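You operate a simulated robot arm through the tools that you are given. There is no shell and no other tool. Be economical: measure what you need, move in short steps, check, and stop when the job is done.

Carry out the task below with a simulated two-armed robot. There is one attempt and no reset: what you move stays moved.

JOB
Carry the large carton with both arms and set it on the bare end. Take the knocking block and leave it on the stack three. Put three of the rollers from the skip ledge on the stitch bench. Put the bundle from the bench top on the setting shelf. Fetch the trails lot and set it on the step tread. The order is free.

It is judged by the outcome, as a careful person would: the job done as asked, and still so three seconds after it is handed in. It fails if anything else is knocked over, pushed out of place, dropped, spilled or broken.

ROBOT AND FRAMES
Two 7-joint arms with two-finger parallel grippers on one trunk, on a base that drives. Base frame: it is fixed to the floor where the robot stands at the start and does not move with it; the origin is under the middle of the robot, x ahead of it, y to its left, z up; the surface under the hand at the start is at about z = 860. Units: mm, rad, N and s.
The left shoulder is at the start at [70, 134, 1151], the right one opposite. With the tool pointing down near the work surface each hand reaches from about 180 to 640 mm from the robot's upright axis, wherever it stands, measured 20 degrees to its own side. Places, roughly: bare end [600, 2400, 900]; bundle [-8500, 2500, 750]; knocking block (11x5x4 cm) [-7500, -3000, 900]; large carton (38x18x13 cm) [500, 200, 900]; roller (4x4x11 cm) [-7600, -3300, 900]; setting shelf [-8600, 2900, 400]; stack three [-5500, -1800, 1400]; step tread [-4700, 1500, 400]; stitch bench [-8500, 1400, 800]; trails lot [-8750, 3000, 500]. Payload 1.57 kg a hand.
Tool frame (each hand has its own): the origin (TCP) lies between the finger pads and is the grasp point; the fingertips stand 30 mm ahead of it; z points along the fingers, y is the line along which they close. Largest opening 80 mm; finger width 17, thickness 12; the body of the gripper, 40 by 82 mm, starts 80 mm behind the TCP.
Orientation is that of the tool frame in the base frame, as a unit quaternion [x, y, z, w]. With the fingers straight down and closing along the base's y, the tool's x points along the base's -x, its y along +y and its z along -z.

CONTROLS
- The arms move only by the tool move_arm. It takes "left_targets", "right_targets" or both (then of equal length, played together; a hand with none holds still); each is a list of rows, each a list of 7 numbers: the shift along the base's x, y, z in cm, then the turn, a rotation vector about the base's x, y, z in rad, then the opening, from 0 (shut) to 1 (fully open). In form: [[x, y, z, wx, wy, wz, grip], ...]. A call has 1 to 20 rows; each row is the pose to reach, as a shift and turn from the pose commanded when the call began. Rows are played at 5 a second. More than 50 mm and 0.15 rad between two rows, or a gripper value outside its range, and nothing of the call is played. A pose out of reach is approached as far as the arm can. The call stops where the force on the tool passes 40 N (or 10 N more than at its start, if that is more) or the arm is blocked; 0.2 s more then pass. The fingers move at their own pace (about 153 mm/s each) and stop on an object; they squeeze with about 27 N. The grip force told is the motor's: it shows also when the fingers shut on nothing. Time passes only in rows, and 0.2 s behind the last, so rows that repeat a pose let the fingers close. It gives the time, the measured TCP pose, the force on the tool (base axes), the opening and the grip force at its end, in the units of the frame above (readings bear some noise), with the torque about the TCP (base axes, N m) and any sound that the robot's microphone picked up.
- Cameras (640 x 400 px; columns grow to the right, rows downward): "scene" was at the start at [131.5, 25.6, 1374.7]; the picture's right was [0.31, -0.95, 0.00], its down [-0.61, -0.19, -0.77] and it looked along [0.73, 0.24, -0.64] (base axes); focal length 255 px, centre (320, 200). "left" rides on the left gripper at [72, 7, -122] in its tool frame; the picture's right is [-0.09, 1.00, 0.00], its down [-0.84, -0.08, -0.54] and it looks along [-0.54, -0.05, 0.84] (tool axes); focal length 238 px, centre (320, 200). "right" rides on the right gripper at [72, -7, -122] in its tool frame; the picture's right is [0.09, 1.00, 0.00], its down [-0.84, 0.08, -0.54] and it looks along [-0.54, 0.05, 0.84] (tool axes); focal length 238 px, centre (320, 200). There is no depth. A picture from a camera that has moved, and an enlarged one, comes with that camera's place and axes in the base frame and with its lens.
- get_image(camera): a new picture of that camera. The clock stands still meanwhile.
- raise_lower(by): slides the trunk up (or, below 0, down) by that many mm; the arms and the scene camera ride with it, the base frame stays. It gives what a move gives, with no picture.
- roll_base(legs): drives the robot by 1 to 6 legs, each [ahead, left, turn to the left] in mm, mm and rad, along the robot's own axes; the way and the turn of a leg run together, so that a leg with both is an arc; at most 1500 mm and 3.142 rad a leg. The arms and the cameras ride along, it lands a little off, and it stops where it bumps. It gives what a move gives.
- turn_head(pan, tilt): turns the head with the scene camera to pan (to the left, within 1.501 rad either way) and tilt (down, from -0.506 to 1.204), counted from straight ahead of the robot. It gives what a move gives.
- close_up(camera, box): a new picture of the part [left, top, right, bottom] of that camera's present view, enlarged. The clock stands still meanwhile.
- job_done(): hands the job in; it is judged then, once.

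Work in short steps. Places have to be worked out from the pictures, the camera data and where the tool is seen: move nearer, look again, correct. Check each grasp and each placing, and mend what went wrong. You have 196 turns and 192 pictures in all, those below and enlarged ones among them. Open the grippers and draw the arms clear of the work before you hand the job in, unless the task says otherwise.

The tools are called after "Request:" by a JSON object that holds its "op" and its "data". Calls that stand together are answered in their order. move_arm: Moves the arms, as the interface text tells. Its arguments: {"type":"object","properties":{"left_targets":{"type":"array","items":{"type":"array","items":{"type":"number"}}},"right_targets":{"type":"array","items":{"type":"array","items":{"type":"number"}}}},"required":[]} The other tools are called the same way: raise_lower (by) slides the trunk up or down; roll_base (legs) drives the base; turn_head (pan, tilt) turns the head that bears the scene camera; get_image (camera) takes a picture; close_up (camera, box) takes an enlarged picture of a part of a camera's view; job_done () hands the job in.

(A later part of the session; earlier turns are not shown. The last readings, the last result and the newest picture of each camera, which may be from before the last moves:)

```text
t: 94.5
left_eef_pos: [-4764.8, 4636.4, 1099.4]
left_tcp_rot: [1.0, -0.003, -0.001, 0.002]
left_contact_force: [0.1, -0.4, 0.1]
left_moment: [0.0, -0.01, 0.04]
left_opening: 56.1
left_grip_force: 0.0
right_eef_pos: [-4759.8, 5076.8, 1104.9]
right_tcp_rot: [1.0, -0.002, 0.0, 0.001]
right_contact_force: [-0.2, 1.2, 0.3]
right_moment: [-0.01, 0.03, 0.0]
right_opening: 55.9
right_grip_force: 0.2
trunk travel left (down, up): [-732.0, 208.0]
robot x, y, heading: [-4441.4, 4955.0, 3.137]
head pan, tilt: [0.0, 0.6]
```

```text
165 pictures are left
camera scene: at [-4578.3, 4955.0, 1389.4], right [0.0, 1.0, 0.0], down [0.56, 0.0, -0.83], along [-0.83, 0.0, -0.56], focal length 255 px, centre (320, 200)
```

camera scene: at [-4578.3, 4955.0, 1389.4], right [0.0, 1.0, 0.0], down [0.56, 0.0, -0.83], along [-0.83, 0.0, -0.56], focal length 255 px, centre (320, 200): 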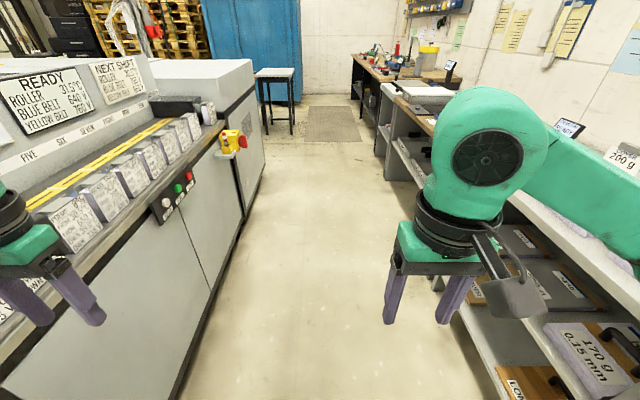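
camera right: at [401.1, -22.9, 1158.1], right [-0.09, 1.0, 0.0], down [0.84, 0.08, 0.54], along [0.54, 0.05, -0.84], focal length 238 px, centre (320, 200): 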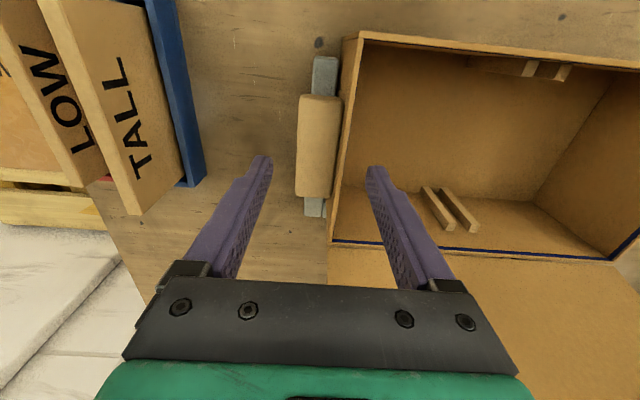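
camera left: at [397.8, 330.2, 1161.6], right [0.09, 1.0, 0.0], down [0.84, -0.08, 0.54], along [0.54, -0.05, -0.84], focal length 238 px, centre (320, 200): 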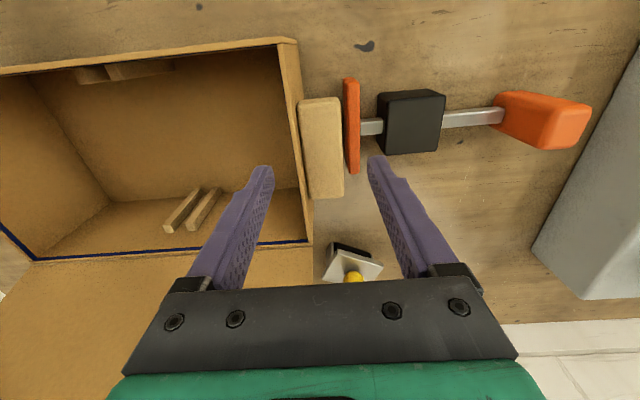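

Still clear; the machine ends near x = -7000. I drive on 2.4 m.

Request:
{"op": "roll_base", "data": {"legs": [[1450, 0, 0], [1100, 0, 0]]}}

Request:
{"op": "turn_head", "data": {"pan": 0.5, "tilt": 0.4}}

Request:
{"op": "get_image", "data": {"camera": "scene"}}

```text
t: 106.9
left_eef_pos: [-7300.3, 4641.4, 1099.5]
left_tcp_rot: [1.0, -0.007, 0.0, 0.001]
left_contact_force: [0.6, 0.4, -0.6]
left_moment: [0.0, -0.01, 0.01]
left_opening: 55.9
left_grip_force: 0.1
right_eef_pos: [-7294.9, 5081.9, 1104.6]
right_tcp_rot: [1.0, -0.004, -0.001, 0.001]
right_contact_force: [-0.7, -0.2, -0.5]
right_moment: [0.0, 0.0, 0.01]
right_opening: 56.2
right_grip_force: 0.0
trunk travel left (down, up): [-732.0, 208.0]
robot x, y, heading: [-6976.7, 4958.4, 3.131]
head pan, tilt: [0.0, 0.6]
```

```text
t: 107.8
left_eef_pos: [-7301.7, 4642.1, 1098.6]
left_tcp_rot: [1.0, -0.007, 0.0, 0.0]
left_contact_force: [0.4, 0.3, 0.0]
left_moment: [0.01, 0.02, -0.03]
left_opening: 55.8
left_grip_force: 0.1
right_eef_pos: [-7295.7, 5082.3, 1105.0]
right_tcp_rot: [1.0, -0.005, 0.001, 0.001]
right_contact_force: [0.3, -0.1, -0.3]
right_moment: [0.0, 0.01, -0.02]
right_opening: 55.9
right_grip_force: 0.0
trunk travel left (down, up): [-732.0, 208.0]
robot x, y, heading: [-6977.2, 4960.4, 3.131]
head pan, tilt: [0.499, 0.4]
```

```text
164 pictures are left
camera scene: at [-7107.0, 4914.9, 1407.6], right [-0.47, 0.88, 0.0], down [0.34, 0.18, -0.92], along [-0.81, -0.43, -0.39], focal length 255 px, centre (320, 200)
```

scene: 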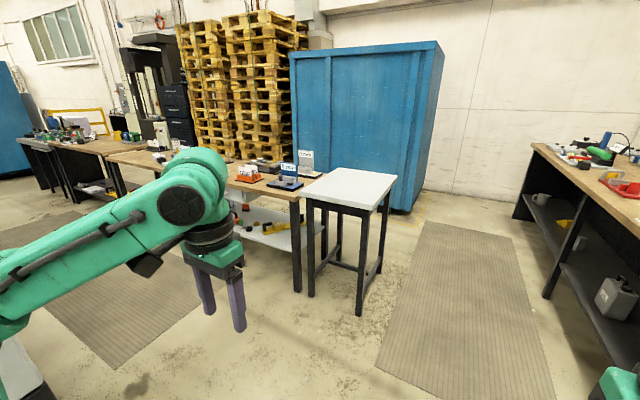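

I see a row of benches along the west with a mat in front. I move ahead 600 then strafe left to about y = 3000, in front of the setting shelf area.

Request:
{"op": "roll_base", "data": {"legs": [[550, 0, 0.01], [0, 1450, 0], [0, 500, 0]]}}

Request:
{"op": "turn_head", "data": {"pan": 0.0, "tilt": 0.6}}

Request:
{"op": "get_image", "data": {"camera": "scene"}}

```text
t: 120.2
left_eef_pos: [-7860.1, 2725.2, 1099.4]
left_tcp_rot: [1.0, -0.002, 0.001, 0.002]
left_contact_force: [0.5, -1.5, -0.3]
left_moment: [0.0, 0.03, -0.04]
left_opening: 56.1
left_grip_force: 0.1
right_eef_pos: [-7860.3, 3164.9, 1104.9]
right_tcp_rot: [1.0, 0.001, 0.0, 0.002]
right_contact_force: [0.6, 0.8, 0.6]
right_moment: [0.0, -0.01, -0.01]
right_opening: 56.1
right_grip_force: 0.0
trunk travel left (down, up): [-732.0, 208.0]
robot x, y, heading: [-7541.4, 3041.9, -3.14]
head pan, tilt: [0.499, 0.4]
```

```text
t: 121.1
left_eef_pos: [-7861.4, 2724.6, 1098.6]
left_tcp_rot: [1.0, -0.002, 0.0, 0.0]
left_contact_force: [0.4, 0.4, 0.3]
left_moment: [-0.02, 0.01, -0.02]
left_opening: 56.1
left_grip_force: 0.1
right_eef_pos: [-7858.7, 3164.8, 1104.4]
right_tcp_rot: [1.0, 0.001, 0.0, 0.002]
right_contact_force: [-0.1, -1.1, 0.7]
right_moment: [0.04, 0.03, 0.0]
right_opening: 56.1
right_grip_force: 0.0
trunk travel left (down, up): [-732.0, 208.0]
robot x, y, heading: [-7537.5, 3047.6, -3.142]
head pan, tilt: [0.0, 0.6]
```

```text
163 pictures are left
camera scene: at [-7676.8, 3044.0, 1389.4], right [0.0, 1.0, 0.0], down [0.56, 0.0, -0.83], along [-0.83, 0.0, -0.56], focal length 255 px, centre (320, 200)
```

scene: 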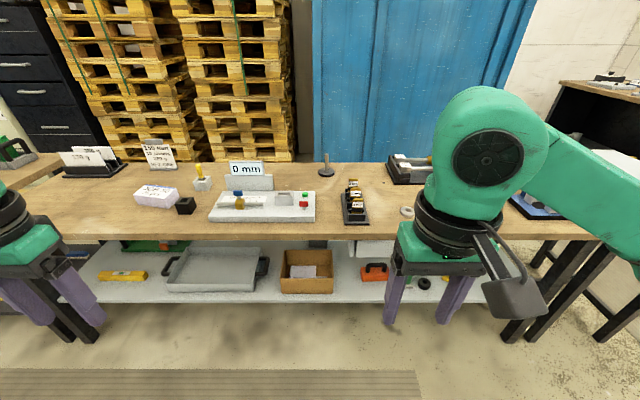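

The bundle is the white packet at about (-8464, 2438) on the bench top; the setting shelf is the lower board. I lower the trunk to look under the bench for the trails lot.

Request:
{"op": "raise_lower", "data": {"by": -500}}

Request:
{"op": "turn_head", "data": {"pan": 0.0, "tilt": 0.45}}

Request:
{"op": "get_image", "data": {"camera": "scene"}}

```text
refused: -500 is not a number from -400 to 400
```

```text
t: 121.8
left_eef_pos: [-7861.0, 2726.2, 1099.1]
left_tcp_rot: [1.0, -0.002, 0.001, 0.001]
left_contact_force: [0.0, 0.9, 0.3]
left_moment: [-0.01, -0.03, 0.0]
left_opening: 55.8
left_grip_force: 0.0
right_eef_pos: [-7859.2, 3165.0, 1104.6]
right_tcp_rot: [1.0, 0.001, 0.0, 0.002]
right_contact_force: [0.1, 0.5, 0.8]
right_moment: [0.03, 0.02, -0.01]
right_opening: 55.9
right_grip_force: 0.0
trunk travel left (down, up): [-732.0, 208.0]
robot x, y, heading: [-7540.4, 3041.2, -3.142]
head pan, tilt: [0.0, 0.45]
```

```text
162 pictures are left
camera scene: at [-7680.3, 3044.1, 1402.9], right [0.0, 1.0, 0.0], down [0.44, 0.0, -0.9], along [-0.9, 0.0, -0.44], focal length 255 px, centre (320, 200)
```

scene: 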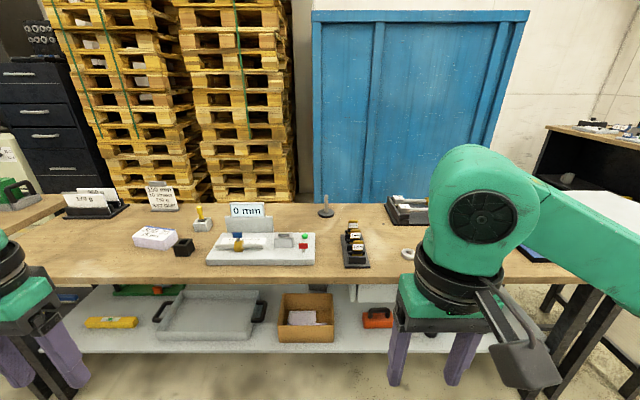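

Step limit is 400 mm: I lower by 400 and look under the bench.

Request:
{"op": "raise_lower", "data": {"by": -400}}

Request:
{"op": "turn_head", "data": {"pan": 0.0, "tilt": 0.4}}

Request:
{"op": "get_image", "data": {"camera": "scene"}}

```text
t: 125.7
left_eef_pos: [-7860.2, 2725.4, 699.6]
left_tcp_rot: [1.0, -0.001, 0.001, 0.001]
left_contact_force: [0.7, -0.3, -0.4]
left_moment: [-0.01, -0.01, -0.01]
left_opening: 56.2
left_grip_force: 0.0
right_eef_pos: [-7859.5, 3164.5, 704.0]
right_tcp_rot: [1.0, 0.001, 0.0, 0.002]
right_contact_force: [-0.4, 0.6, 0.3]
right_moment: [0.04, 0.01, 0.01]
right_opening: 55.9
right_grip_force: 0.0
trunk travel left (down, up): [-332.0, 608.0]
robot x, y, heading: [-7539.6, 3045.5, -3.141]
head pan, tilt: [0.0, 0.45]
```

```text
t: 126.3
left_eef_pos: [-7860.9, 2726.2, 698.7]
left_tcp_rot: [1.0, -0.002, 0.001, 0.001]
left_contact_force: [0.3, 0.1, 0.9]
left_moment: [0.02, 0.03, -0.01]
left_opening: 55.9
left_grip_force: 0.1
right_eef_pos: [-7860.2, 3164.9, 705.7]
right_tcp_rot: [1.0, 0.001, 0.0, 0.001]
right_contact_force: [-0.3, 0.3, 0.3]
right_moment: [0.01, 0.01, 0.05]
right_opening: 56.0
right_grip_force: 0.0
trunk travel left (down, up): [-332.0, 608.0]
robot x, y, heading: [-7537.9, 3044.5, -3.147]
head pan, tilt: [0.0, 0.4]
```

```text
161 pictures are left
camera scene: at [-7681.0, 3044.0, 1007.6], right [0.0, 1.0, 0.0], down [0.39, 0.0, -0.92], along [-0.92, 0.0, -0.39], focal length 255 px, centre (320, 200)
```

scene: 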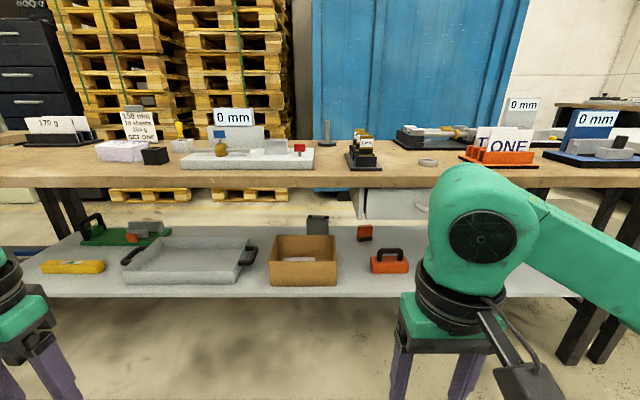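

I zoom on the shelf and on the bench top to read labels.

Request:
{"op": "close_up", "data": {"camera": "scene", "box": [230, 190, 430, 310]}}

Request:
{"op": "close_up", "data": {"camera": "scene", "box": [20, 90, 240, 290]}}

Request:
{"op": "close_up", "data": {"camera": "scene", "box": [300, 80, 500, 200]}}

```text
3.20 times, centred on (330, 250) of scene
camera zoom: at [-7681.0, 3044.0, 1007.6], right [0.0, 1.0, 0.0], down [0.39, 0.0, -0.92], along [-0.92, 0.0, -0.39], focal length 816 px, centre (288, 40)
```

zoom: 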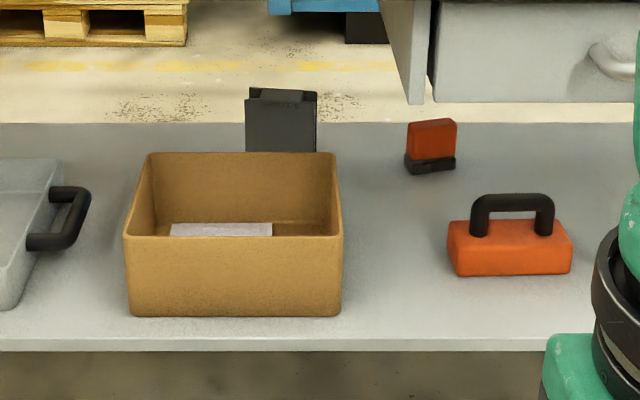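

```text
2.00 times, centred on (130, 190) of scene
camera zoom: at [-7681.0, 3044.0, 1007.6], right [0.0, 1.0, 0.0], down [0.39, 0.0, -0.92], along [-0.92, 0.0, -0.39], focal length 510 px, centre (700, 220)
```

zoom: 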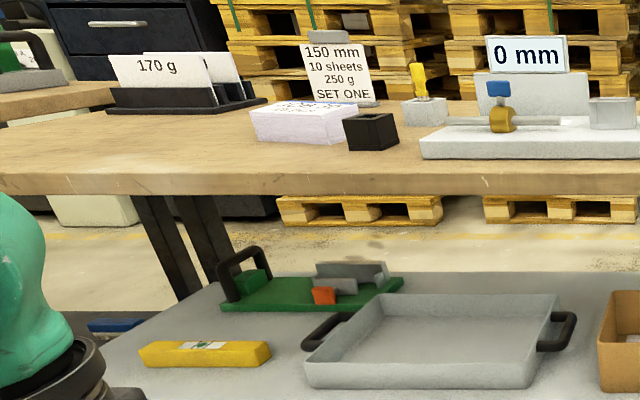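

```text
3.20 times, centred on (400, 140) of scene
camera zoom: at [-7681.0, 3044.0, 1007.6], right [0.0, 1.0, 0.0], down [0.39, 0.0, -0.92], along [-0.92, 0.0, -0.39], focal length 816 px, centre (64, 392)
```

zoom: 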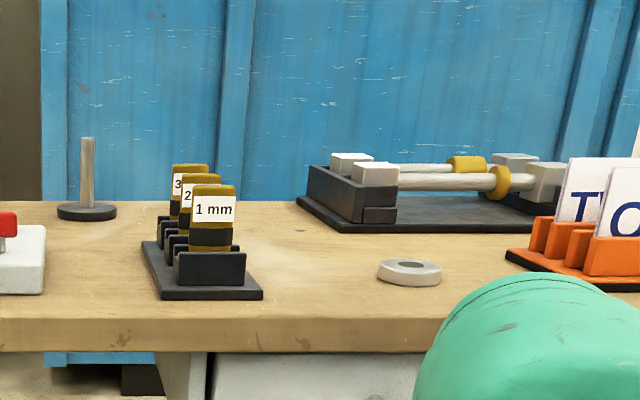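

Behind the brown box stands a dark grey thing at about (-8700, 3030), a candidate for the trails lot. I shift sideways and lower to see it better.

Request:
{"op": "roll_base", "data": {"legs": [[150, -420, 0]]}}

Request:
{"op": "raise_lower", "data": {"by": -250}}

Request:
{"op": "turn_head", "data": {"pan": 0.4, "tilt": 0.3}}

Request:
{"op": "get_image", "data": {"camera": "scene"}}

```text
t: 129.0
left_eef_pos: [-8009.1, 3140.3, 698.4]
left_tcp_rot: [1.0, -0.001, 0.0, 0.001]
left_contact_force: [0.5, 0.4, 1.0]
left_moment: [0.0, 0.0, 0.04]
left_opening: 56.0
left_grip_force: 0.0
right_eef_pos: [-8011.0, 3580.6, 705.1]
right_tcp_rot: [1.0, 0.003, 0.0, 0.002]
right_contact_force: [0.1, 0.7, -1.1]
right_moment: [-0.01, -0.01, -0.03]
right_opening: 56.1
right_grip_force: 0.0
trunk travel left (down, up): [-332.0, 608.0]
robot x, y, heading: [-7686.7, 3458.6, -3.14]
head pan, tilt: [0.0, 0.4]
```

```text
t: 131.6
left_eef_pos: [-8009.7, 3140.9, 449.7]
left_tcp_rot: [1.0, 0.0, 0.0, 0.0]
left_contact_force: [0.1, -0.6, -0.6]
left_moment: [0.01, 0.0, 0.0]
left_opening: 56.0
left_grip_force: 0.2
right_eef_pos: [-8009.8, 3580.7, 455.9]
right_tcp_rot: [1.0, 0.003, 0.0, 0.002]
right_contact_force: [0.8, 0.0, -0.1]
right_moment: [-0.04, 0.01, 0.02]
right_opening: 56.2
right_grip_force: 0.1
trunk travel left (down, up): [-82.0, 858.0]
robot x, y, heading: [-7688.5, 3460.6, -3.134]
head pan, tilt: [0.0, 0.4]
```

```text
t: 132.4
left_eef_pos: [-8009.3, 3140.6, 449.4]
left_tcp_rot: [1.0, 0.0, 0.0, 0.001]
left_contact_force: [0.2, -0.4, -0.6]
left_moment: [0.01, 0.0, 0.02]
left_opening: 56.1
left_grip_force: 0.1
right_eef_pos: [-8009.7, 3580.4, 454.3]
right_tcp_rot: [1.0, 0.002, 0.0, 0.002]
right_contact_force: [-0.2, -0.1, -0.6]
right_moment: [0.0, 0.02, 0.0]
right_opening: 56.0
right_grip_force: 0.2
trunk travel left (down, up): [-82.0, 858.0]
robot x, y, heading: [-7687.2, 3462.6, -3.14]
head pan, tilt: [0.4, 0.3]
```

```text
157 pictures are left
camera scene: at [-7824.1, 3423.8, 766.9], right [-0.39, 0.92, 0.0], down [0.27, 0.12, -0.96], along [-0.88, -0.37, -0.3], focal length 255 px, centre (320, 200)
```

scene: 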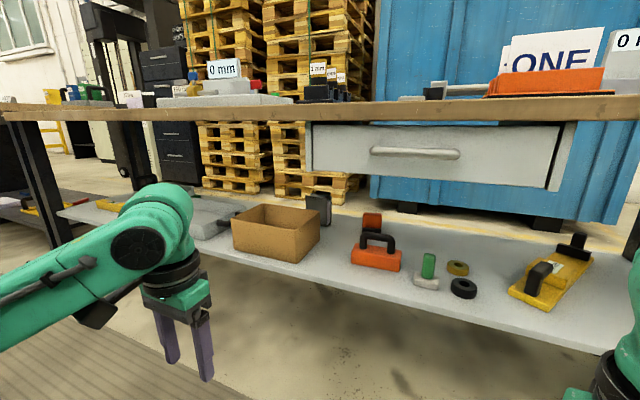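

Zoom on the dark object behind the box.

Request:
{"op": "close_up", "data": {"camera": "scene", "box": [210, 170, 410, 290]}}

```text
3.20 times, centred on (310, 230) of scene
camera zoom: at [-7824.1, 3423.8, 766.9], right [-0.39, 0.92, 0.0], down [0.27, 0.12, -0.96], along [-0.88, -0.37, -0.3], focal length 816 px, centre (352, 104)
```

zoom: 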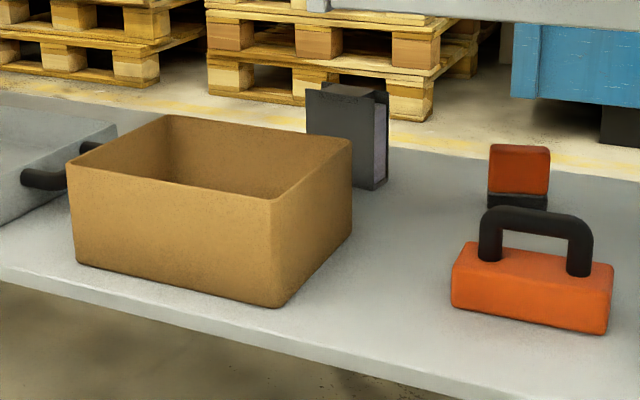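

Request:
{"op": "close_up", "data": {"camera": "scene", "box": [295, 185, 345, 235]}}

```text
8.00 times, centred on (320, 210) of scene
camera zoom: at [-7824.1, 3423.8, 766.9], right [-0.39, 0.92, 0.0], down [0.27, 0.12, -0.96], along [-0.88, -0.37, -0.3], focal length 2040 px, centre (320, 120)
```

zoom: 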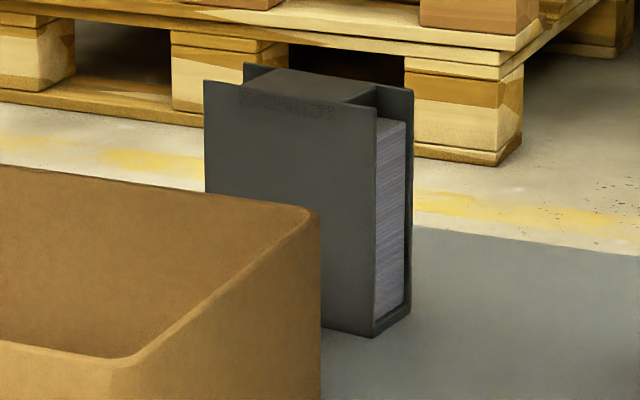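

The dark thing is a stack of sheets between grey boards. I look at it from the other side too, and check whether something else is behind the box.

Request:
{"op": "roll_base", "data": {"legs": [[0, 880, 0]]}}

Request:
{"op": "turn_head", "data": {"pan": -0.45, "tilt": 0.3}}

Request:
{"op": "get_image", "data": {"camera": "scene"}}

Request:
{"op": "close_up", "data": {"camera": "scene", "box": [260, 170, 400, 270]}}

```text
t: 137.1
left_eef_pos: [-8003.5, 2249.9, 449.6]
left_tcp_rot: [1.0, 0.002, -0.001, 0.001]
left_contact_force: [0.0, 0.4, 0.2]
left_moment: [-0.01, 0.01, -0.02]
left_opening: 56.2
left_grip_force: 0.1
right_eef_pos: [-8005.0, 2690.3, 454.9]
right_tcp_rot: [1.0, 0.004, 0.0, 0.002]
right_contact_force: [0.5, 0.6, -0.5]
right_moment: [0.0, 0.01, 0.04]
right_opening: 56.1
right_grip_force: 0.0
trunk travel left (down, up): [-82.0, 858.0]
robot x, y, heading: [-7684.6, 2571.6, -3.127]
head pan, tilt: [0.4, 0.3]
```

```text
t: 138.3
left_eef_pos: [-8003.9, 2250.0, 450.0]
left_tcp_rot: [1.0, 0.002, 0.001, 0.001]
left_contact_force: [-0.5, 0.2, 0.2]
left_moment: [0.01, 0.04, 0.02]
left_opening: 56.0
left_grip_force: 0.0
right_eef_pos: [-8005.8, 2690.1, 455.7]
right_tcp_rot: [1.0, 0.005, 0.0, 0.002]
right_contact_force: [-0.3, 0.8, -0.3]
right_moment: [0.02, 0.0, 0.0]
right_opening: 55.9
right_grip_force: 0.1
trunk travel left (down, up): [-82.0, 858.0]
robot x, y, heading: [-7684.9, 2570.4, -3.132]
head pan, tilt: [-0.45, 0.3]
```

```text
154 pictures are left
camera scene: at [-7817.7, 2611.3, 766.9], right [0.43, 0.9, 0.0], down [0.27, -0.13, -0.96], along [-0.86, 0.41, -0.3], focal length 255 px, centre (320, 200)
```

scene: 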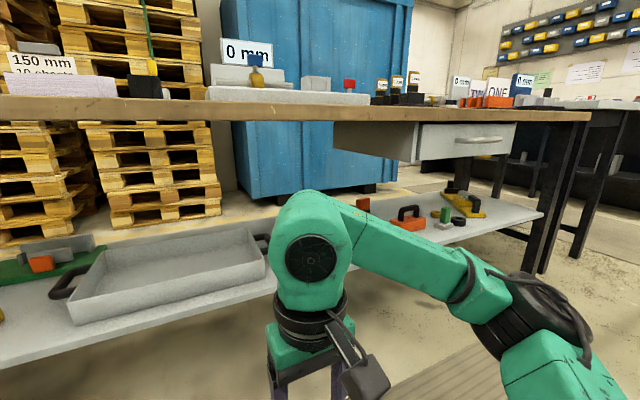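

```text
4.00 times, centred on (330, 220) of scene
camera zoom: at [-7817.7, 2611.3, 766.9], right [0.43, 0.9, 0.0], down [0.27, -0.13, -0.96], along [-0.86, 0.41, -0.3], focal length 1020 px, centre (280, 120)
```

zoom: 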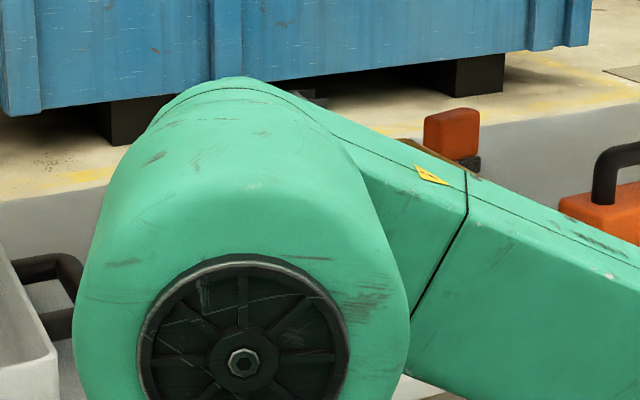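

The arm blocks that view. I first deal with the bundle: raise the trunk and look down at it.

Request:
{"op": "raise_lower", "data": {"by": 400}}

Request:
{"op": "raise_lower", "data": {"by": 150}}

Request:
{"op": "roll_base", "data": {"legs": [[150, 0, -0.01]]}}

Request:
{"op": "turn_head", "data": {"pan": 0.2, "tilt": 0.7}}

Request:
{"op": "get_image", "data": {"camera": "scene"}}

Request:
{"op": "get_image", "data": {"camera": "left"}}

```text
t: 142.1
left_eef_pos: [-8002.9, 2249.5, 848.3]
left_tcp_rot: [1.0, 0.002, 0.0, 0.001]
left_contact_force: [-0.5, 0.1, 0.1]
left_moment: [-0.01, 0.0, -0.01]
left_opening: 56.1
left_grip_force: 0.0
right_eef_pos: [-8006.9, 2690.9, 855.2]
right_tcp_rot: [1.0, 0.004, 0.0, 0.001]
right_contact_force: [0.0, 0.5, 0.7]
right_moment: [0.02, 0.0, 0.0]
right_opening: 55.9
right_grip_force: 0.0
trunk travel left (down, up): [-482.0, 458.0]
robot x, y, heading: [-7684.5, 2570.9, -3.139]
head pan, tilt: [-0.45, 0.3]
```

```text
t: 143.9
left_eef_pos: [-8002.7, 2251.2, 998.8]
left_tcp_rot: [1.0, 0.001, 0.0, 0.001]
left_contact_force: [-0.1, 0.9, 0.8]
left_moment: [-0.04, -0.01, 0.01]
left_opening: 55.9
left_grip_force: 0.0
right_eef_pos: [-8005.7, 2690.9, 1004.4]
right_tcp_rot: [1.0, 0.005, 0.0, 0.003]
right_contact_force: [0.1, 1.1, -0.7]
right_moment: [0.0, -0.02, 0.04]
right_opening: 55.8
right_grip_force: 0.1
trunk travel left (down, up): [-632.0, 308.0]
robot x, y, heading: [-7682.8, 2570.9, -3.138]
head pan, tilt: [-0.45, 0.3]
```

```text
t: 145.2
left_eef_pos: [-8155.5, 2254.5, 999.5]
left_tcp_rot: [1.0, -0.004, 0.0, 0.0]
left_contact_force: [-0.7, 0.0, 0.1]
left_moment: [0.01, -0.04, -0.01]
left_opening: 56.1
left_grip_force: 0.1
right_eef_pos: [-8152.0, 2696.0, 1004.9]
right_tcp_rot: [1.0, -0.003, 0.0, 0.002]
right_contact_force: [-0.5, 0.0, 0.4]
right_moment: [0.0, -0.04, 0.05]
right_opening: 56.2
right_grip_force: 0.0
trunk travel left (down, up): [-632.0, 308.0]
robot x, y, heading: [-7835.0, 2574.9, 3.135]
head pan, tilt: [-0.45, 0.3]
```

```text
t: 146.3
left_eef_pos: [-8156.8, 2254.1, 999.3]
left_tcp_rot: [1.0, -0.005, 0.0, 0.001]
left_contact_force: [0.7, 0.4, -1.2]
left_moment: [0.01, -0.02, 0.0]
left_opening: 55.8
left_grip_force: 0.0
right_eef_pos: [-8152.8, 2693.8, 1004.7]
right_tcp_rot: [1.0, -0.002, 0.0, 0.002]
right_contact_force: [0.0, 1.0, 0.1]
right_moment: [0.01, 0.01, -0.03]
right_opening: 56.3
right_grip_force: 0.1
trunk travel left (down, up): [-632.0, 308.0]
robot x, y, heading: [-7833.1, 2568.7, 3.137]
head pan, tilt: [0.201, 0.7]
```

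```text
152 pictures are left
camera scene: at [-7965.7, 2555.6, 1280.8], right [-0.19, 0.98, 0.0], down [0.63, 0.12, -0.77], along [-0.75, -0.15, -0.64], focal length 255 px, centre (320, 200)
```

scene: 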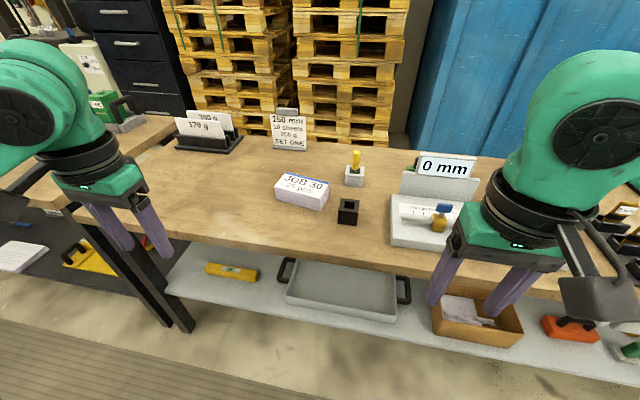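

```text
151 pictures are left
camera left: at [-8084.8, 2246.7, 1121.6], right [-0.1, -0.99, 0.0], down [-0.84, 0.09, 0.54], along [-0.54, 0.05, -0.84], focal length 238 px, centre (320, 200)
```

left: 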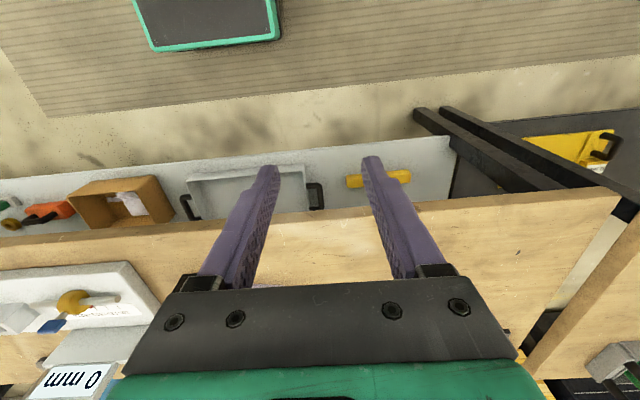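

The bundle is labelled JOB 30. I zoom on it to measure it.

Request:
{"op": "close_up", "data": {"camera": "scene", "box": [250, 140, 380, 230]}}

Request:
{"op": "close_up", "data": {"camera": "scene", "box": [150, 220, 640, 370]}}

```text
4.44 times, centred on (315, 185) of scene
camera zoom: at [-7965.7, 2555.6, 1280.8], right [-0.19, 0.98, 0.0], down [0.63, 0.12, -0.77], along [-0.75, -0.15, -0.64], focal length 1134 px, centre (342, 267)
```

zoom: 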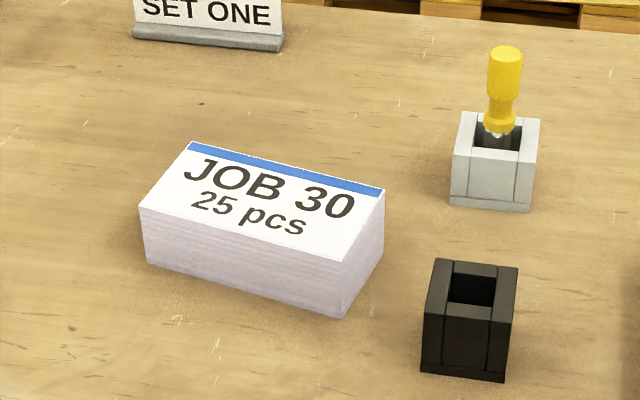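

```text
1.31 times, centred on (395, 295) of scene
camera zoom: at [-7965.7, 2555.6, 1280.8], right [-0.19, 0.98, 0.0], down [0.63, 0.12, -0.77], along [-0.75, -0.15, -0.64], focal length 333 px, centre (222, 76)
```

zoom: 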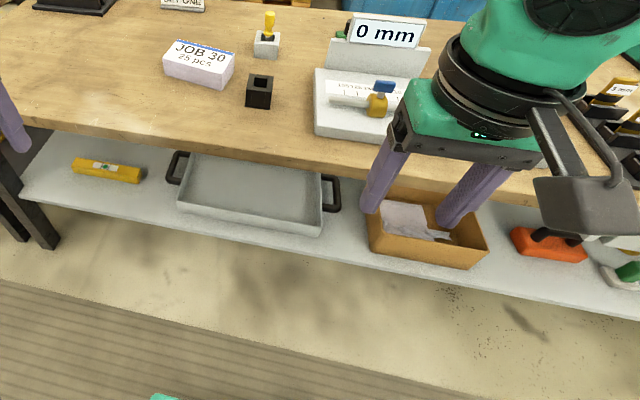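

Bundle: about 141 × 76 × 46 mm at (-8541, 2389), long side nearly along y, bench top about z = 790. I drive 180 mm nearer, and bring the left hand above it with the fingers closing across its short side.

Request:
{"op": "roll_base", "data": {"legs": [[180, 0, 0]]}}

Request:
{"op": "move_arm", "data": {"left_targets": [[-2, 1.3, 0, 0, 0, 0.136, 1], [-4, 2.6, 0, 0, 0, 0.272, 1], [-6, 3.9, 0, 0, 0, 0.408, 1], [-8, 5.2, 0, 0, 0, 0.544, 1], [-10, 6.5, 0, 0, 0, 0.68, 1], [-12, 7.8, 0, 0, 0, 0.816, 1], [-14, 9.1, 0, 0, 0, 0.952, 1], [-16, 10.4, 0, 0, 0, 1.088, 1], [-18, 11.7, 0, 0, 0, 1.224, 1], [-20, 13, 0, 0, 0, 1.36, 1], [-20, 13, 0, 0, 0, 1.36, 1]]}}

Request:
{"op": "get_image", "data": {"camera": "left"}}

Request:
{"op": "get_image", "data": {"camera": "scene"}}

```text
t: 147.8
left_eef_pos: [-8336.9, 2255.8, 999.2]
left_tcp_rot: [1.0, -0.006, 0.0, 0.001]
left_contact_force: [0.0, 0.6, 0.0]
left_moment: [0.0, 0.01, 0.02]
left_opening: 55.8
left_grip_force: 0.0
right_eef_pos: [-8333.7, 2695.3, 1005.4]
right_tcp_rot: [1.0, -0.002, -0.002, 0.001]
right_contact_force: [-0.5, 0.1, -0.2]
right_moment: [0.02, -0.01, 0.0]
right_opening: 56.0
right_grip_force: 0.1
trunk travel left (down, up): [-632.0, 308.0]
robot x, y, heading: [-8016.1, 2573.5, 3.137]
head pan, tilt: [0.201, 0.7]
```

```text
t: 150.2
left_eef_pos: [-8538.1, 2388.3, 1002.3]
left_tcp_rot: [0.78, 0.626, 0.0, 0.001]
left_contact_force: [-0.1, 0.6, 0.8]
left_moment: [-0.03, 0.04, 0.02]
left_opening: 80.4
left_grip_force: 0.1
left hand out of reach, approached as far as the arm can: row 1
right_eef_pos: [-8333.1, 2696.2, 1005.4]
right_tcp_rot: [1.0, -0.002, -0.001, 0.002]
right_contact_force: [0.4, 0.0, -0.1]
right_moment: [-0.03, -0.03, -0.01]
right_opening: 56.0
right_grip_force: 0.1
trunk travel left (down, up): [-632.0, 308.0]
robot x, y, heading: [-8014.7, 2572.3, 3.137]
head pan, tilt: [0.201, 0.7]
```

```text
148 pictures are left
camera left: at [-8517.0, 2456.3, 1125.4], right [0.95, -0.3, 0.0], down [-0.26, -0.8, 0.54], along [-0.16, -0.52, -0.84], focal length 238 px, centre (320, 200)
```

left: 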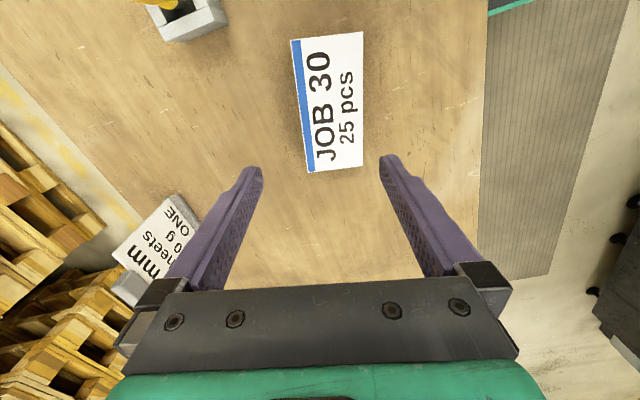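

```text
147 pictures are left
camera scene: at [-8145.7, 2556.3, 1280.9], right [-0.19, 0.98, 0.0], down [0.63, 0.13, -0.77], along [-0.75, -0.15, -0.64], focal length 255 px, centre (320, 200)
```

scene: 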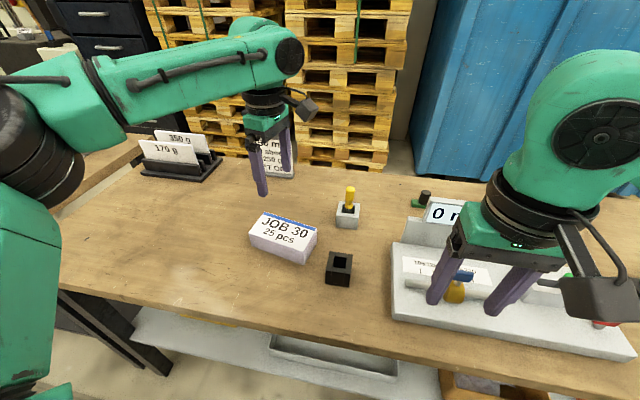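

Hand camera gives 138 × 66 mm, centre (-8520, 2393), top about z = 850. I shift and lower to just above it, then check.

Request:
{"op": "move_arm", "data": {"left_targets": [[0.9, 0.3, -3, 0, 0, 0, 1], [1.8, 0.5, -6.5, 0, 0, 0, 1], [1.8, 0.5, -10, 0, 0, 0, 1], [1.8, 0.5, -10.5, 0, 0, 0, 1]]}}

Request:
{"op": "get_image", "data": {"camera": "left"}}

Request:
{"op": "close_up", "data": {"camera": "scene", "box": [200, 120, 400, 290]}}

```text
t: 151.2
left_eef_pos: [-8519.9, 2390.3, 893.3]
left_tcp_rot: [0.78, 0.626, 0.0, 0.0]
left_contact_force: [-0.3, -0.5, 0.0]
left_moment: [-0.01, -0.01, 0.02]
left_opening: 80.0
left_grip_force: 0.0
right_eef_pos: [-8333.2, 2695.6, 1003.8]
right_tcp_rot: [1.0, -0.001, -0.001, 0.002]
right_contact_force: [-0.3, 0.1, -0.1]
right_moment: [0.0, 0.0, 0.05]
right_opening: 56.1
right_grip_force: 0.1
trunk travel left (down, up): [-632.0, 308.0]
robot x, y, heading: [-8013.7, 2573.4, 3.136]
head pan, tilt: [0.201, 0.7]
```

```text
146 pictures are left
camera left: at [-8497.4, 2458.6, 1016.4], right [0.95, -0.31, 0.0], down [-0.26, -0.8, 0.54], along [-0.16, -0.52, -0.84], focal length 238 px, centre (320, 200)
```

left: 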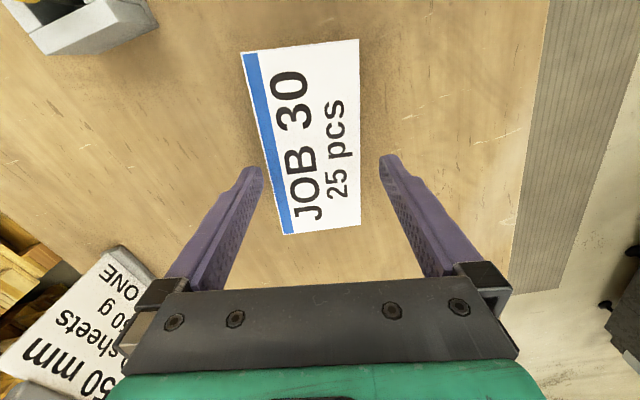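

```text
2.35 times, centred on (300, 205) of scene
camera zoom: at [-8146.2, 2556.5, 1280.8], right [-0.19, 0.98, 0.0], down [0.63, 0.12, -0.77], along [-0.75, -0.15, -0.64], focal length 600 px, centre (367, 188)
```

zoom: 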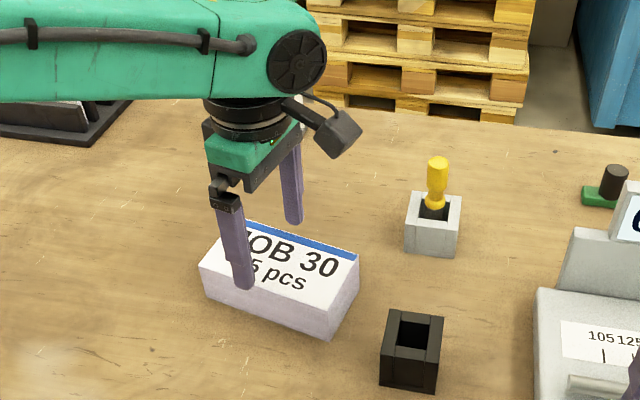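

Aligned within 2 mm; top at z ≈ 846. I go down 53 mm and close.

Request:
{"op": "move_arm", "data": {"left_targets": [[-0.2, 0.2, -2.5, 0, 0, 0, 1], [-0.2, 0.2, -4, 0, 0, 0, 1], [-0.2, 0.2, -5.3, 0, 0, 0, 1], [-0.2, 0.2, -5.3, 0, 0, 0, 0.5], [-0.2, 0.2, -5.3, 0, 0, 0, 0.5], [-0.2, 0.2, -5.3, 0, 0, 0, 0.5]]}}

```text
t: 152.6
left_eef_pos: [-8521.2, 2392.3, 842.1]
left_tcp_rot: [0.781, 0.625, 0.0, 0.0]
left_contact_force: [-5.2, -1.8, 11.6]
left_moment: [0.41, -0.34, 0.07]
left_opening: 69.7
left_grip_force: 27.4
right_eef_pos: [-8333.2, 2695.1, 1005.7]
right_tcp_rot: [1.0, -0.003, -0.001, 0.001]
right_contact_force: [0.3, 0.9, 0.4]
right_moment: [0.02, -0.02, 0.04]
right_opening: 55.9
right_grip_force: 0.1
trunk travel left (down, up): [-632.0, 308.0]
robot x, y, heading: [-8009.7, 2572.9, 3.131]
head pan, tilt: [0.201, 0.7]
```

Grip holds at 69.7 mm. I lift, turn it back a quarter turn so its long side points at the robot, and bring it toward the bench front.

Request:
{"op": "move_arm", "data": {"left_targets": [[0, 0, 3, 0, 0, 0, 0.5], [0, 0, 6, 0, 0, 0, 0.5], [0.6, 0, 8, 0, 0, -0.136, 0.5], [1.2, 0, 8, 0, 0, -0.272, 0.5], [1.8, 0, 8, 0, 0, -0.408, 0.5], [2.4, 0, 8, 0, 0, -0.544, 0.5], [3, 0, 8, 0, 0, -0.68, 0.5], [3.6, 0, 8, 0, 0, -0.816, 0.5], [4.2, 0, 8, 0, 0, -0.952, 0.5], [4.8, 0, 8, 0, 0, -1.088, 0.5], [5.4, 0, 8, 0, 0, -1.224, 0.5], [6, 0, 8, 0, 0, -1.36, 0.5], [6, 0, 8, 0, 0, -1.36, 0.5]]}}

Request:
{"op": "get_image", "data": {"camera": "scene"}}

```text
t: 155.4
left_eef_pos: [-8460.7, 2392.9, 921.4]
left_tcp_rot: [1.0, -0.006, 0.0, 0.0]
left_contact_force: [-0.7, 0.1, -3.7]
left_moment: [-0.02, -0.03, 0.0]
left_opening: 69.9
left_grip_force: 26.6
right_eef_pos: [-8334.7, 2695.4, 1005.7]
right_tcp_rot: [1.0, -0.002, 0.0, 0.002]
right_contact_force: [1.4, -0.1, 1.1]
right_moment: [0.0, -0.02, -0.02]
right_opening: 56.0
right_grip_force: 0.0
trunk travel left (down, up): [-632.0, 308.0]
robot x, y, heading: [-8011.9, 2570.7, 3.136]
head pan, tilt: [0.201, 0.7]
```

```text
144 pictures are left
camera scene: at [-8147.3, 2556.3, 1280.7], right [-0.19, 0.98, 0.0], down [0.63, 0.13, -0.76], along [-0.75, -0.15, -0.64], focal length 255 px, centre (320, 200)
```

scene: 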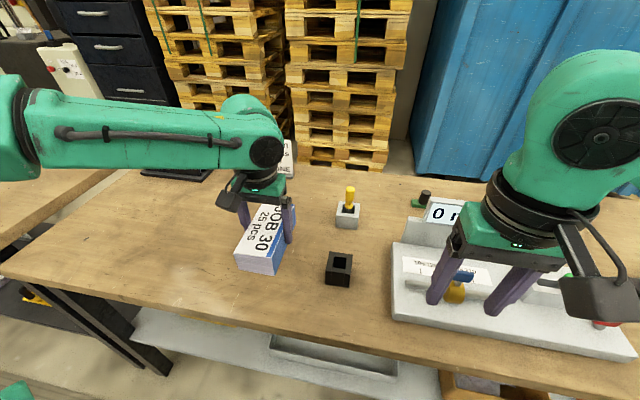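

Now set it down (TCP z ≈ 843), open, pitch the hand 45° in place so the fingers point forward-down, and close again.

Request:
{"op": "move_arm", "data": {"left_targets": [[0, 0, -3.5, 0, 0, 0, 0.5], [0, 0, -6.5, 0, 0, 0, 0.5], [0, 0, -7.8, 0, 0, 0, 0.5], [0, 0, -7.8, 0, 0, 0, 0.5], [0, 0, -7.8, 0, 0, 0, 1], [0, 0, -7.8, 0, 0, 0, 1], [0, 0, -7.0, 0, 0, 0, 1]]}}

Request:
{"op": "move_arm", "data": {"left_targets": [[0, 0, 0.3, 0, 0.131, 0, 1], [0, 0, 0.3, 0, 0.262, 0, 1], [0, 0, 0.3, 0, 0.393, 0, 1], [0, 0, 0.3, 0, 0.524, 0, 1], [0, 0, 0.3, 0, 0.655, 0, 1], [0, 0, 0.3, 0, 0.785, 0, 1], [0, 0, -0.4, 0, 0.785, 0, 1], [0, 0, -0.4, 0, 0.785, 0, 1]]}}

Request:
{"op": "get_image", "data": {"camera": "scene"}}

Request:
{"op": "get_image", "data": {"camera": "left"}}

```text
t: 157.0
left_eef_pos: [-8459.2, 2392.0, 850.9]
left_tcp_rot: [1.0, -0.004, 0.001, 0.001]
left_contact_force: [-0.1, -0.5, -0.1]
left_moment: [0.02, 0.02, 0.03]
left_opening: 80.0
left_grip_force: 0.0
right_eef_pos: [-8333.4, 2695.4, 1004.0]
right_tcp_rot: [1.0, -0.002, -0.001, 0.002]
right_contact_force: [0.3, 0.6, 0.0]
right_moment: [0.01, 0.0, -0.01]
right_opening: 55.9
right_grip_force: 0.1
trunk travel left (down, up): [-632.0, 308.0]
robot x, y, heading: [-8009.3, 2575.3, 3.133]
head pan, tilt: [0.201, 0.7]
```

```text
t: 158.8
left_eef_pos: [-8459.3, 2391.6, 847.7]
left_tcp_rot: [0.924, -0.004, -0.382, 0.003]
left_contact_force: [0.2, -0.9, -0.1]
left_moment: [0.0, 0.0, 0.01]
left_opening: 79.9
left_grip_force: 0.0
left hand out of reach, approached as far as the arm can: row 5
right_eef_pos: [-8334.5, 2696.6, 1004.9]
right_tcp_rot: [1.0, -0.001, 0.0, 0.001]
right_contact_force: [0.0, 0.4, -0.1]
right_moment: [0.0, 0.0, 0.0]
right_opening: 56.0
right_grip_force: 0.0
trunk travel left (down, up): [-632.0, 308.0]
robot x, y, heading: [-8014.6, 2570.1, 3.137]
head pan, tilt: [0.201, 0.7]
```

```text
143 pictures are left
camera scene: at [-8146.4, 2557.6, 1280.8], right [-0.19, 0.98, 0.0], down [0.63, 0.12, -0.77], along [-0.75, -0.15, -0.64], focal length 255 px, centre (320, 200)
```

scene: 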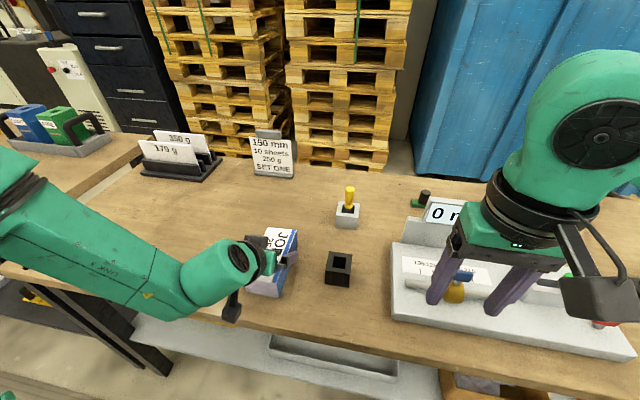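

```text
142 pictures are left
camera left: at [-8322.4, 2383.8, 883.6], right [-0.07, -0.99, 0.07], down [-0.21, 0.09, 0.97], along [-0.98, 0.05, -0.21], focal length 238 px, centre (320, 200)
```

left: 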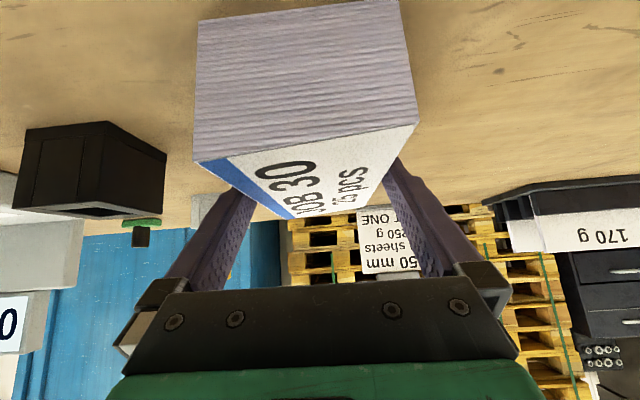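

The fingers straddle the bundle. I close, wait and lift 10 cm.

Request:
{"op": "move_arm", "data": {"left_targets": [[0, 0, 0, 0, 0, 0, 0.5], [0, 0, 0, 0, 0, 0, 0.5], [0, 0, 0, 0, 0, 0, 0.5], [0, 0, 3, 0, 0, 0, 0.5], [0, 0, 6, 0, 0, 0, 0.5], [0, 0, 10, 0, 0, 0, 0.5], [0, 0, 10, 0, 0, 0, 0.5]]}}

Request:
{"op": "get_image", "data": {"camera": "scene"}}

```text
t: 160.4
left_eef_pos: [-8487.3, 2384.9, 920.6]
left_tcp_rot: [0.924, -0.004, -0.382, 0.002]
left_contact_force: [0.4, -0.8, -5.0]
left_moment: [0.02, 0.0, 0.02]
left_opening: 69.6
left_grip_force: 27.0
left hand out of reach, approached as far as the arm can: row 4, 5, 6, 7
right_eef_pos: [-8335.1, 2695.8, 1004.7]
right_tcp_rot: [1.0, -0.003, 0.0, 0.001]
right_contact_force: [-0.1, 0.0, 0.8]
right_moment: [0.01, -0.01, -0.01]
right_opening: 56.0
right_grip_force: 0.0
trunk travel left (down, up): [-632.0, 308.0]
robot x, y, heading: [-8012.0, 2571.8, 3.139]
head pan, tilt: [0.201, 0.7]
```

```text
141 pictures are left
camera scene: at [-8147.5, 2556.2, 1280.6], right [-0.19, 0.98, 0.0], down [0.63, 0.13, -0.76], along [-0.75, -0.15, -0.64], focal length 255 px, centre (320, 200)
```

scene: 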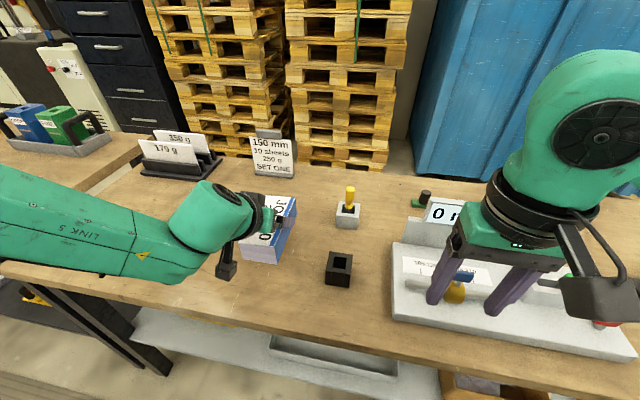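

Held level. I back out, then shift right and lower to look at the free spot on the shelf between the brown box and the orange tin.

Request:
{"op": "roll_base", "data": {"legs": [[-400, 0, 0], [0, -700, 0]]}}

Request:
{"op": "raise_lower", "data": {"by": -350}}

Request:
{"op": "turn_head", "data": {"pan": 0.1, "tilt": 0.4}}

Request:
{"op": "get_image", "data": {"camera": "scene"}}

```text
t: 166.3
left_eef_pos: [-8082.8, 3075.5, 920.4]
left_tcp_rot: [0.924, -0.007, -0.383, 0.001]
left_contact_force: [0.5, 0.4, -4.4]
left_moment: [0.01, 0.02, -0.01]
left_opening: 69.9
left_grip_force: 26.9
right_eef_pos: [-7927.5, 3383.2, 1005.3]
right_tcp_rot: [1.0, -0.005, 0.0, 0.001]
right_contact_force: [0.7, 0.5, 0.6]
right_moment: [-0.01, 0.0, 0.02]
right_opening: 56.3
right_grip_force: 0.0
trunk travel left (down, up): [-632.0, 308.0]
robot x, y, heading: [-7604.4, 3260.1, 3.126]
head pan, tilt: [0.201, 0.7]
```

```text
t: 169.7
left_eef_pos: [-8082.7, 3076.3, 569.4]
left_tcp_rot: [0.924, -0.006, -0.382, 0.001]
left_contact_force: [0.0, 0.2, -4.9]
left_moment: [0.03, 0.01, -0.03]
left_opening: 69.7
left_grip_force: 27.2
right_eef_pos: [-7928.5, 3384.0, 655.1]
right_tcp_rot: [1.0, -0.006, 0.0, 0.002]
right_contact_force: [-0.7, -0.5, 0.0]
right_moment: [0.03, 0.0, 0.01]
right_opening: 55.9
right_grip_force: 0.1
trunk travel left (down, up): [-282.0, 658.0]
robot x, y, heading: [-7605.4, 3258.9, 3.127]
head pan, tilt: [0.201, 0.7]
```

```text
t: 170.5
left_eef_pos: [-8082.8, 3076.4, 571.0]
left_tcp_rot: [0.924, -0.007, -0.382, 0.001]
left_contact_force: [-0.6, 0.5, -3.0]
left_moment: [-0.01, -0.02, 0.04]
left_opening: 69.9
left_grip_force: 27.7
right_eef_pos: [-7927.5, 3383.7, 655.1]
right_tcp_rot: [1.0, -0.006, 0.0, 0.001]
right_contact_force: [0.0, 0.0, -0.2]
right_moment: [0.02, 0.01, 0.0]
right_opening: 56.2
right_grip_force: 0.1
trunk travel left (down, up): [-282.0, 658.0]
robot x, y, heading: [-7604.8, 3260.2, 3.129]
head pan, tilt: [0.099, 0.4]
```

```text
140 pictures are left
camera scene: at [-7750.4, 3251.7, 957.5], right [-0.09, 1.0, 0.0], down [0.39, 0.03, -0.92], along [-0.92, -0.08, -0.39], focal length 255 px, centre (320, 200)
```

scene: 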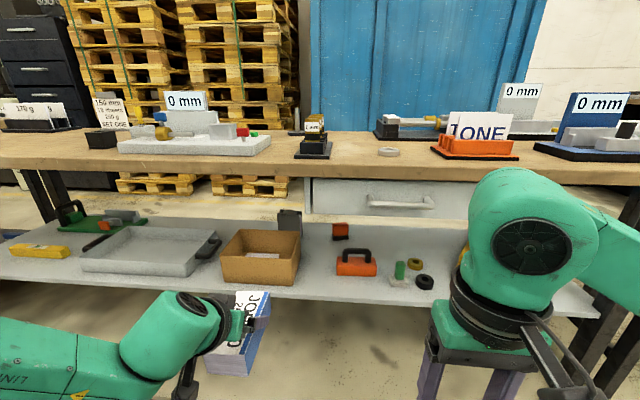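

Shelf is at about z ≈ 377, front edge x ≈ -8350, with a 155 mm gap (y 3096–3251) between box and tin. I lower to carry height, drive up to the gap, and then reach in with the arm.

Request:
{"op": "raise_lower", "data": {"by": -110}}

Request:
{"op": "roll_base", "data": {"legs": [[200, -96, 0.01]]}}

Request:
{"op": "get_image", "data": {"camera": "scene"}}

Request:
{"op": "get_image", "data": {"camera": "left"}}

```text
t: 171.9
left_eef_pos: [-8083.3, 3076.4, 460.4]
left_tcp_rot: [0.924, -0.007, -0.382, 0.002]
left_contact_force: [0.9, -0.6, -3.1]
left_moment: [0.01, 0.01, -0.01]
left_opening: 69.7
left_grip_force: 27.4
right_eef_pos: [-7927.7, 3383.8, 545.3]
right_tcp_rot: [1.0, -0.005, 0.0, 0.002]
right_contact_force: [-0.7, -0.7, 0.0]
right_moment: [0.03, 0.02, 0.01]
right_opening: 55.8
right_grip_force: 0.1
trunk travel left (down, up): [-172.0, 768.0]
robot x, y, heading: [-7607.2, 3259.9, 3.133]
head pan, tilt: [0.099, 0.4]
```

```text
t: 173.6
left_eef_pos: [-8278.1, 3176.0, 460.5]
left_tcp_rot: [0.925, -0.006, -0.381, 0.002]
left_contact_force: [-0.1, 0.5, -4.1]
left_moment: [-0.04, 0.01, -0.03]
left_opening: 70.0
left_grip_force: 26.6
right_eef_pos: [-8123.1, 3485.3, 544.7]
right_tcp_rot: [1.0, -0.005, 0.0, 0.002]
right_contact_force: [0.0, 0.4, -0.2]
right_moment: [-0.07, 0.04, -0.03]
right_opening: 55.8
right_grip_force: 0.0
trunk travel left (down, up): [-172.0, 768.0]
robot x, y, heading: [-7802.3, 3360.0, 3.132]
head pan, tilt: [0.099, 0.4]
```

```text
139 pictures are left
camera scene: at [-7946.4, 3352.6, 847.5], right [-0.09, 1.0, 0.0], down [0.39, 0.03, -0.92], along [-0.92, -0.08, -0.39], focal length 255 px, centre (320, 200)
```

scene: 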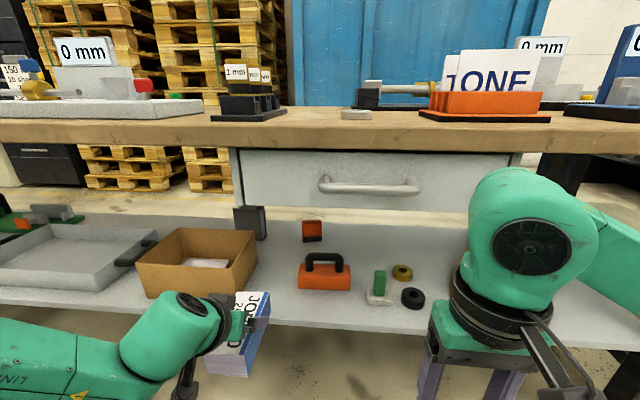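

```text
138 pictures are left
camera left: at [-8140.8, 3167.9, 496.4], right [-0.07, -0.99, 0.07], down [-0.21, 0.09, 0.97], along [-0.97, 0.06, -0.22], focal length 238 px, centre (320, 200)
```

left: 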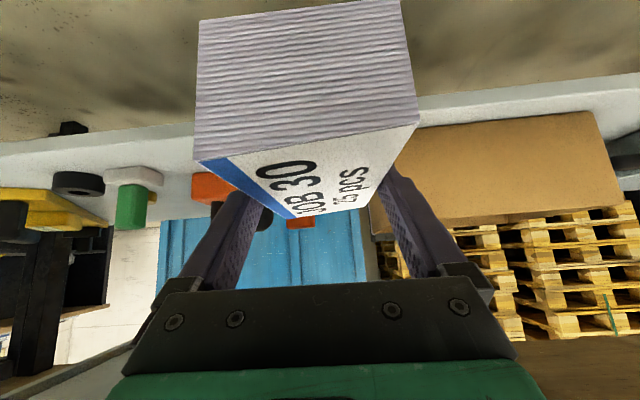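

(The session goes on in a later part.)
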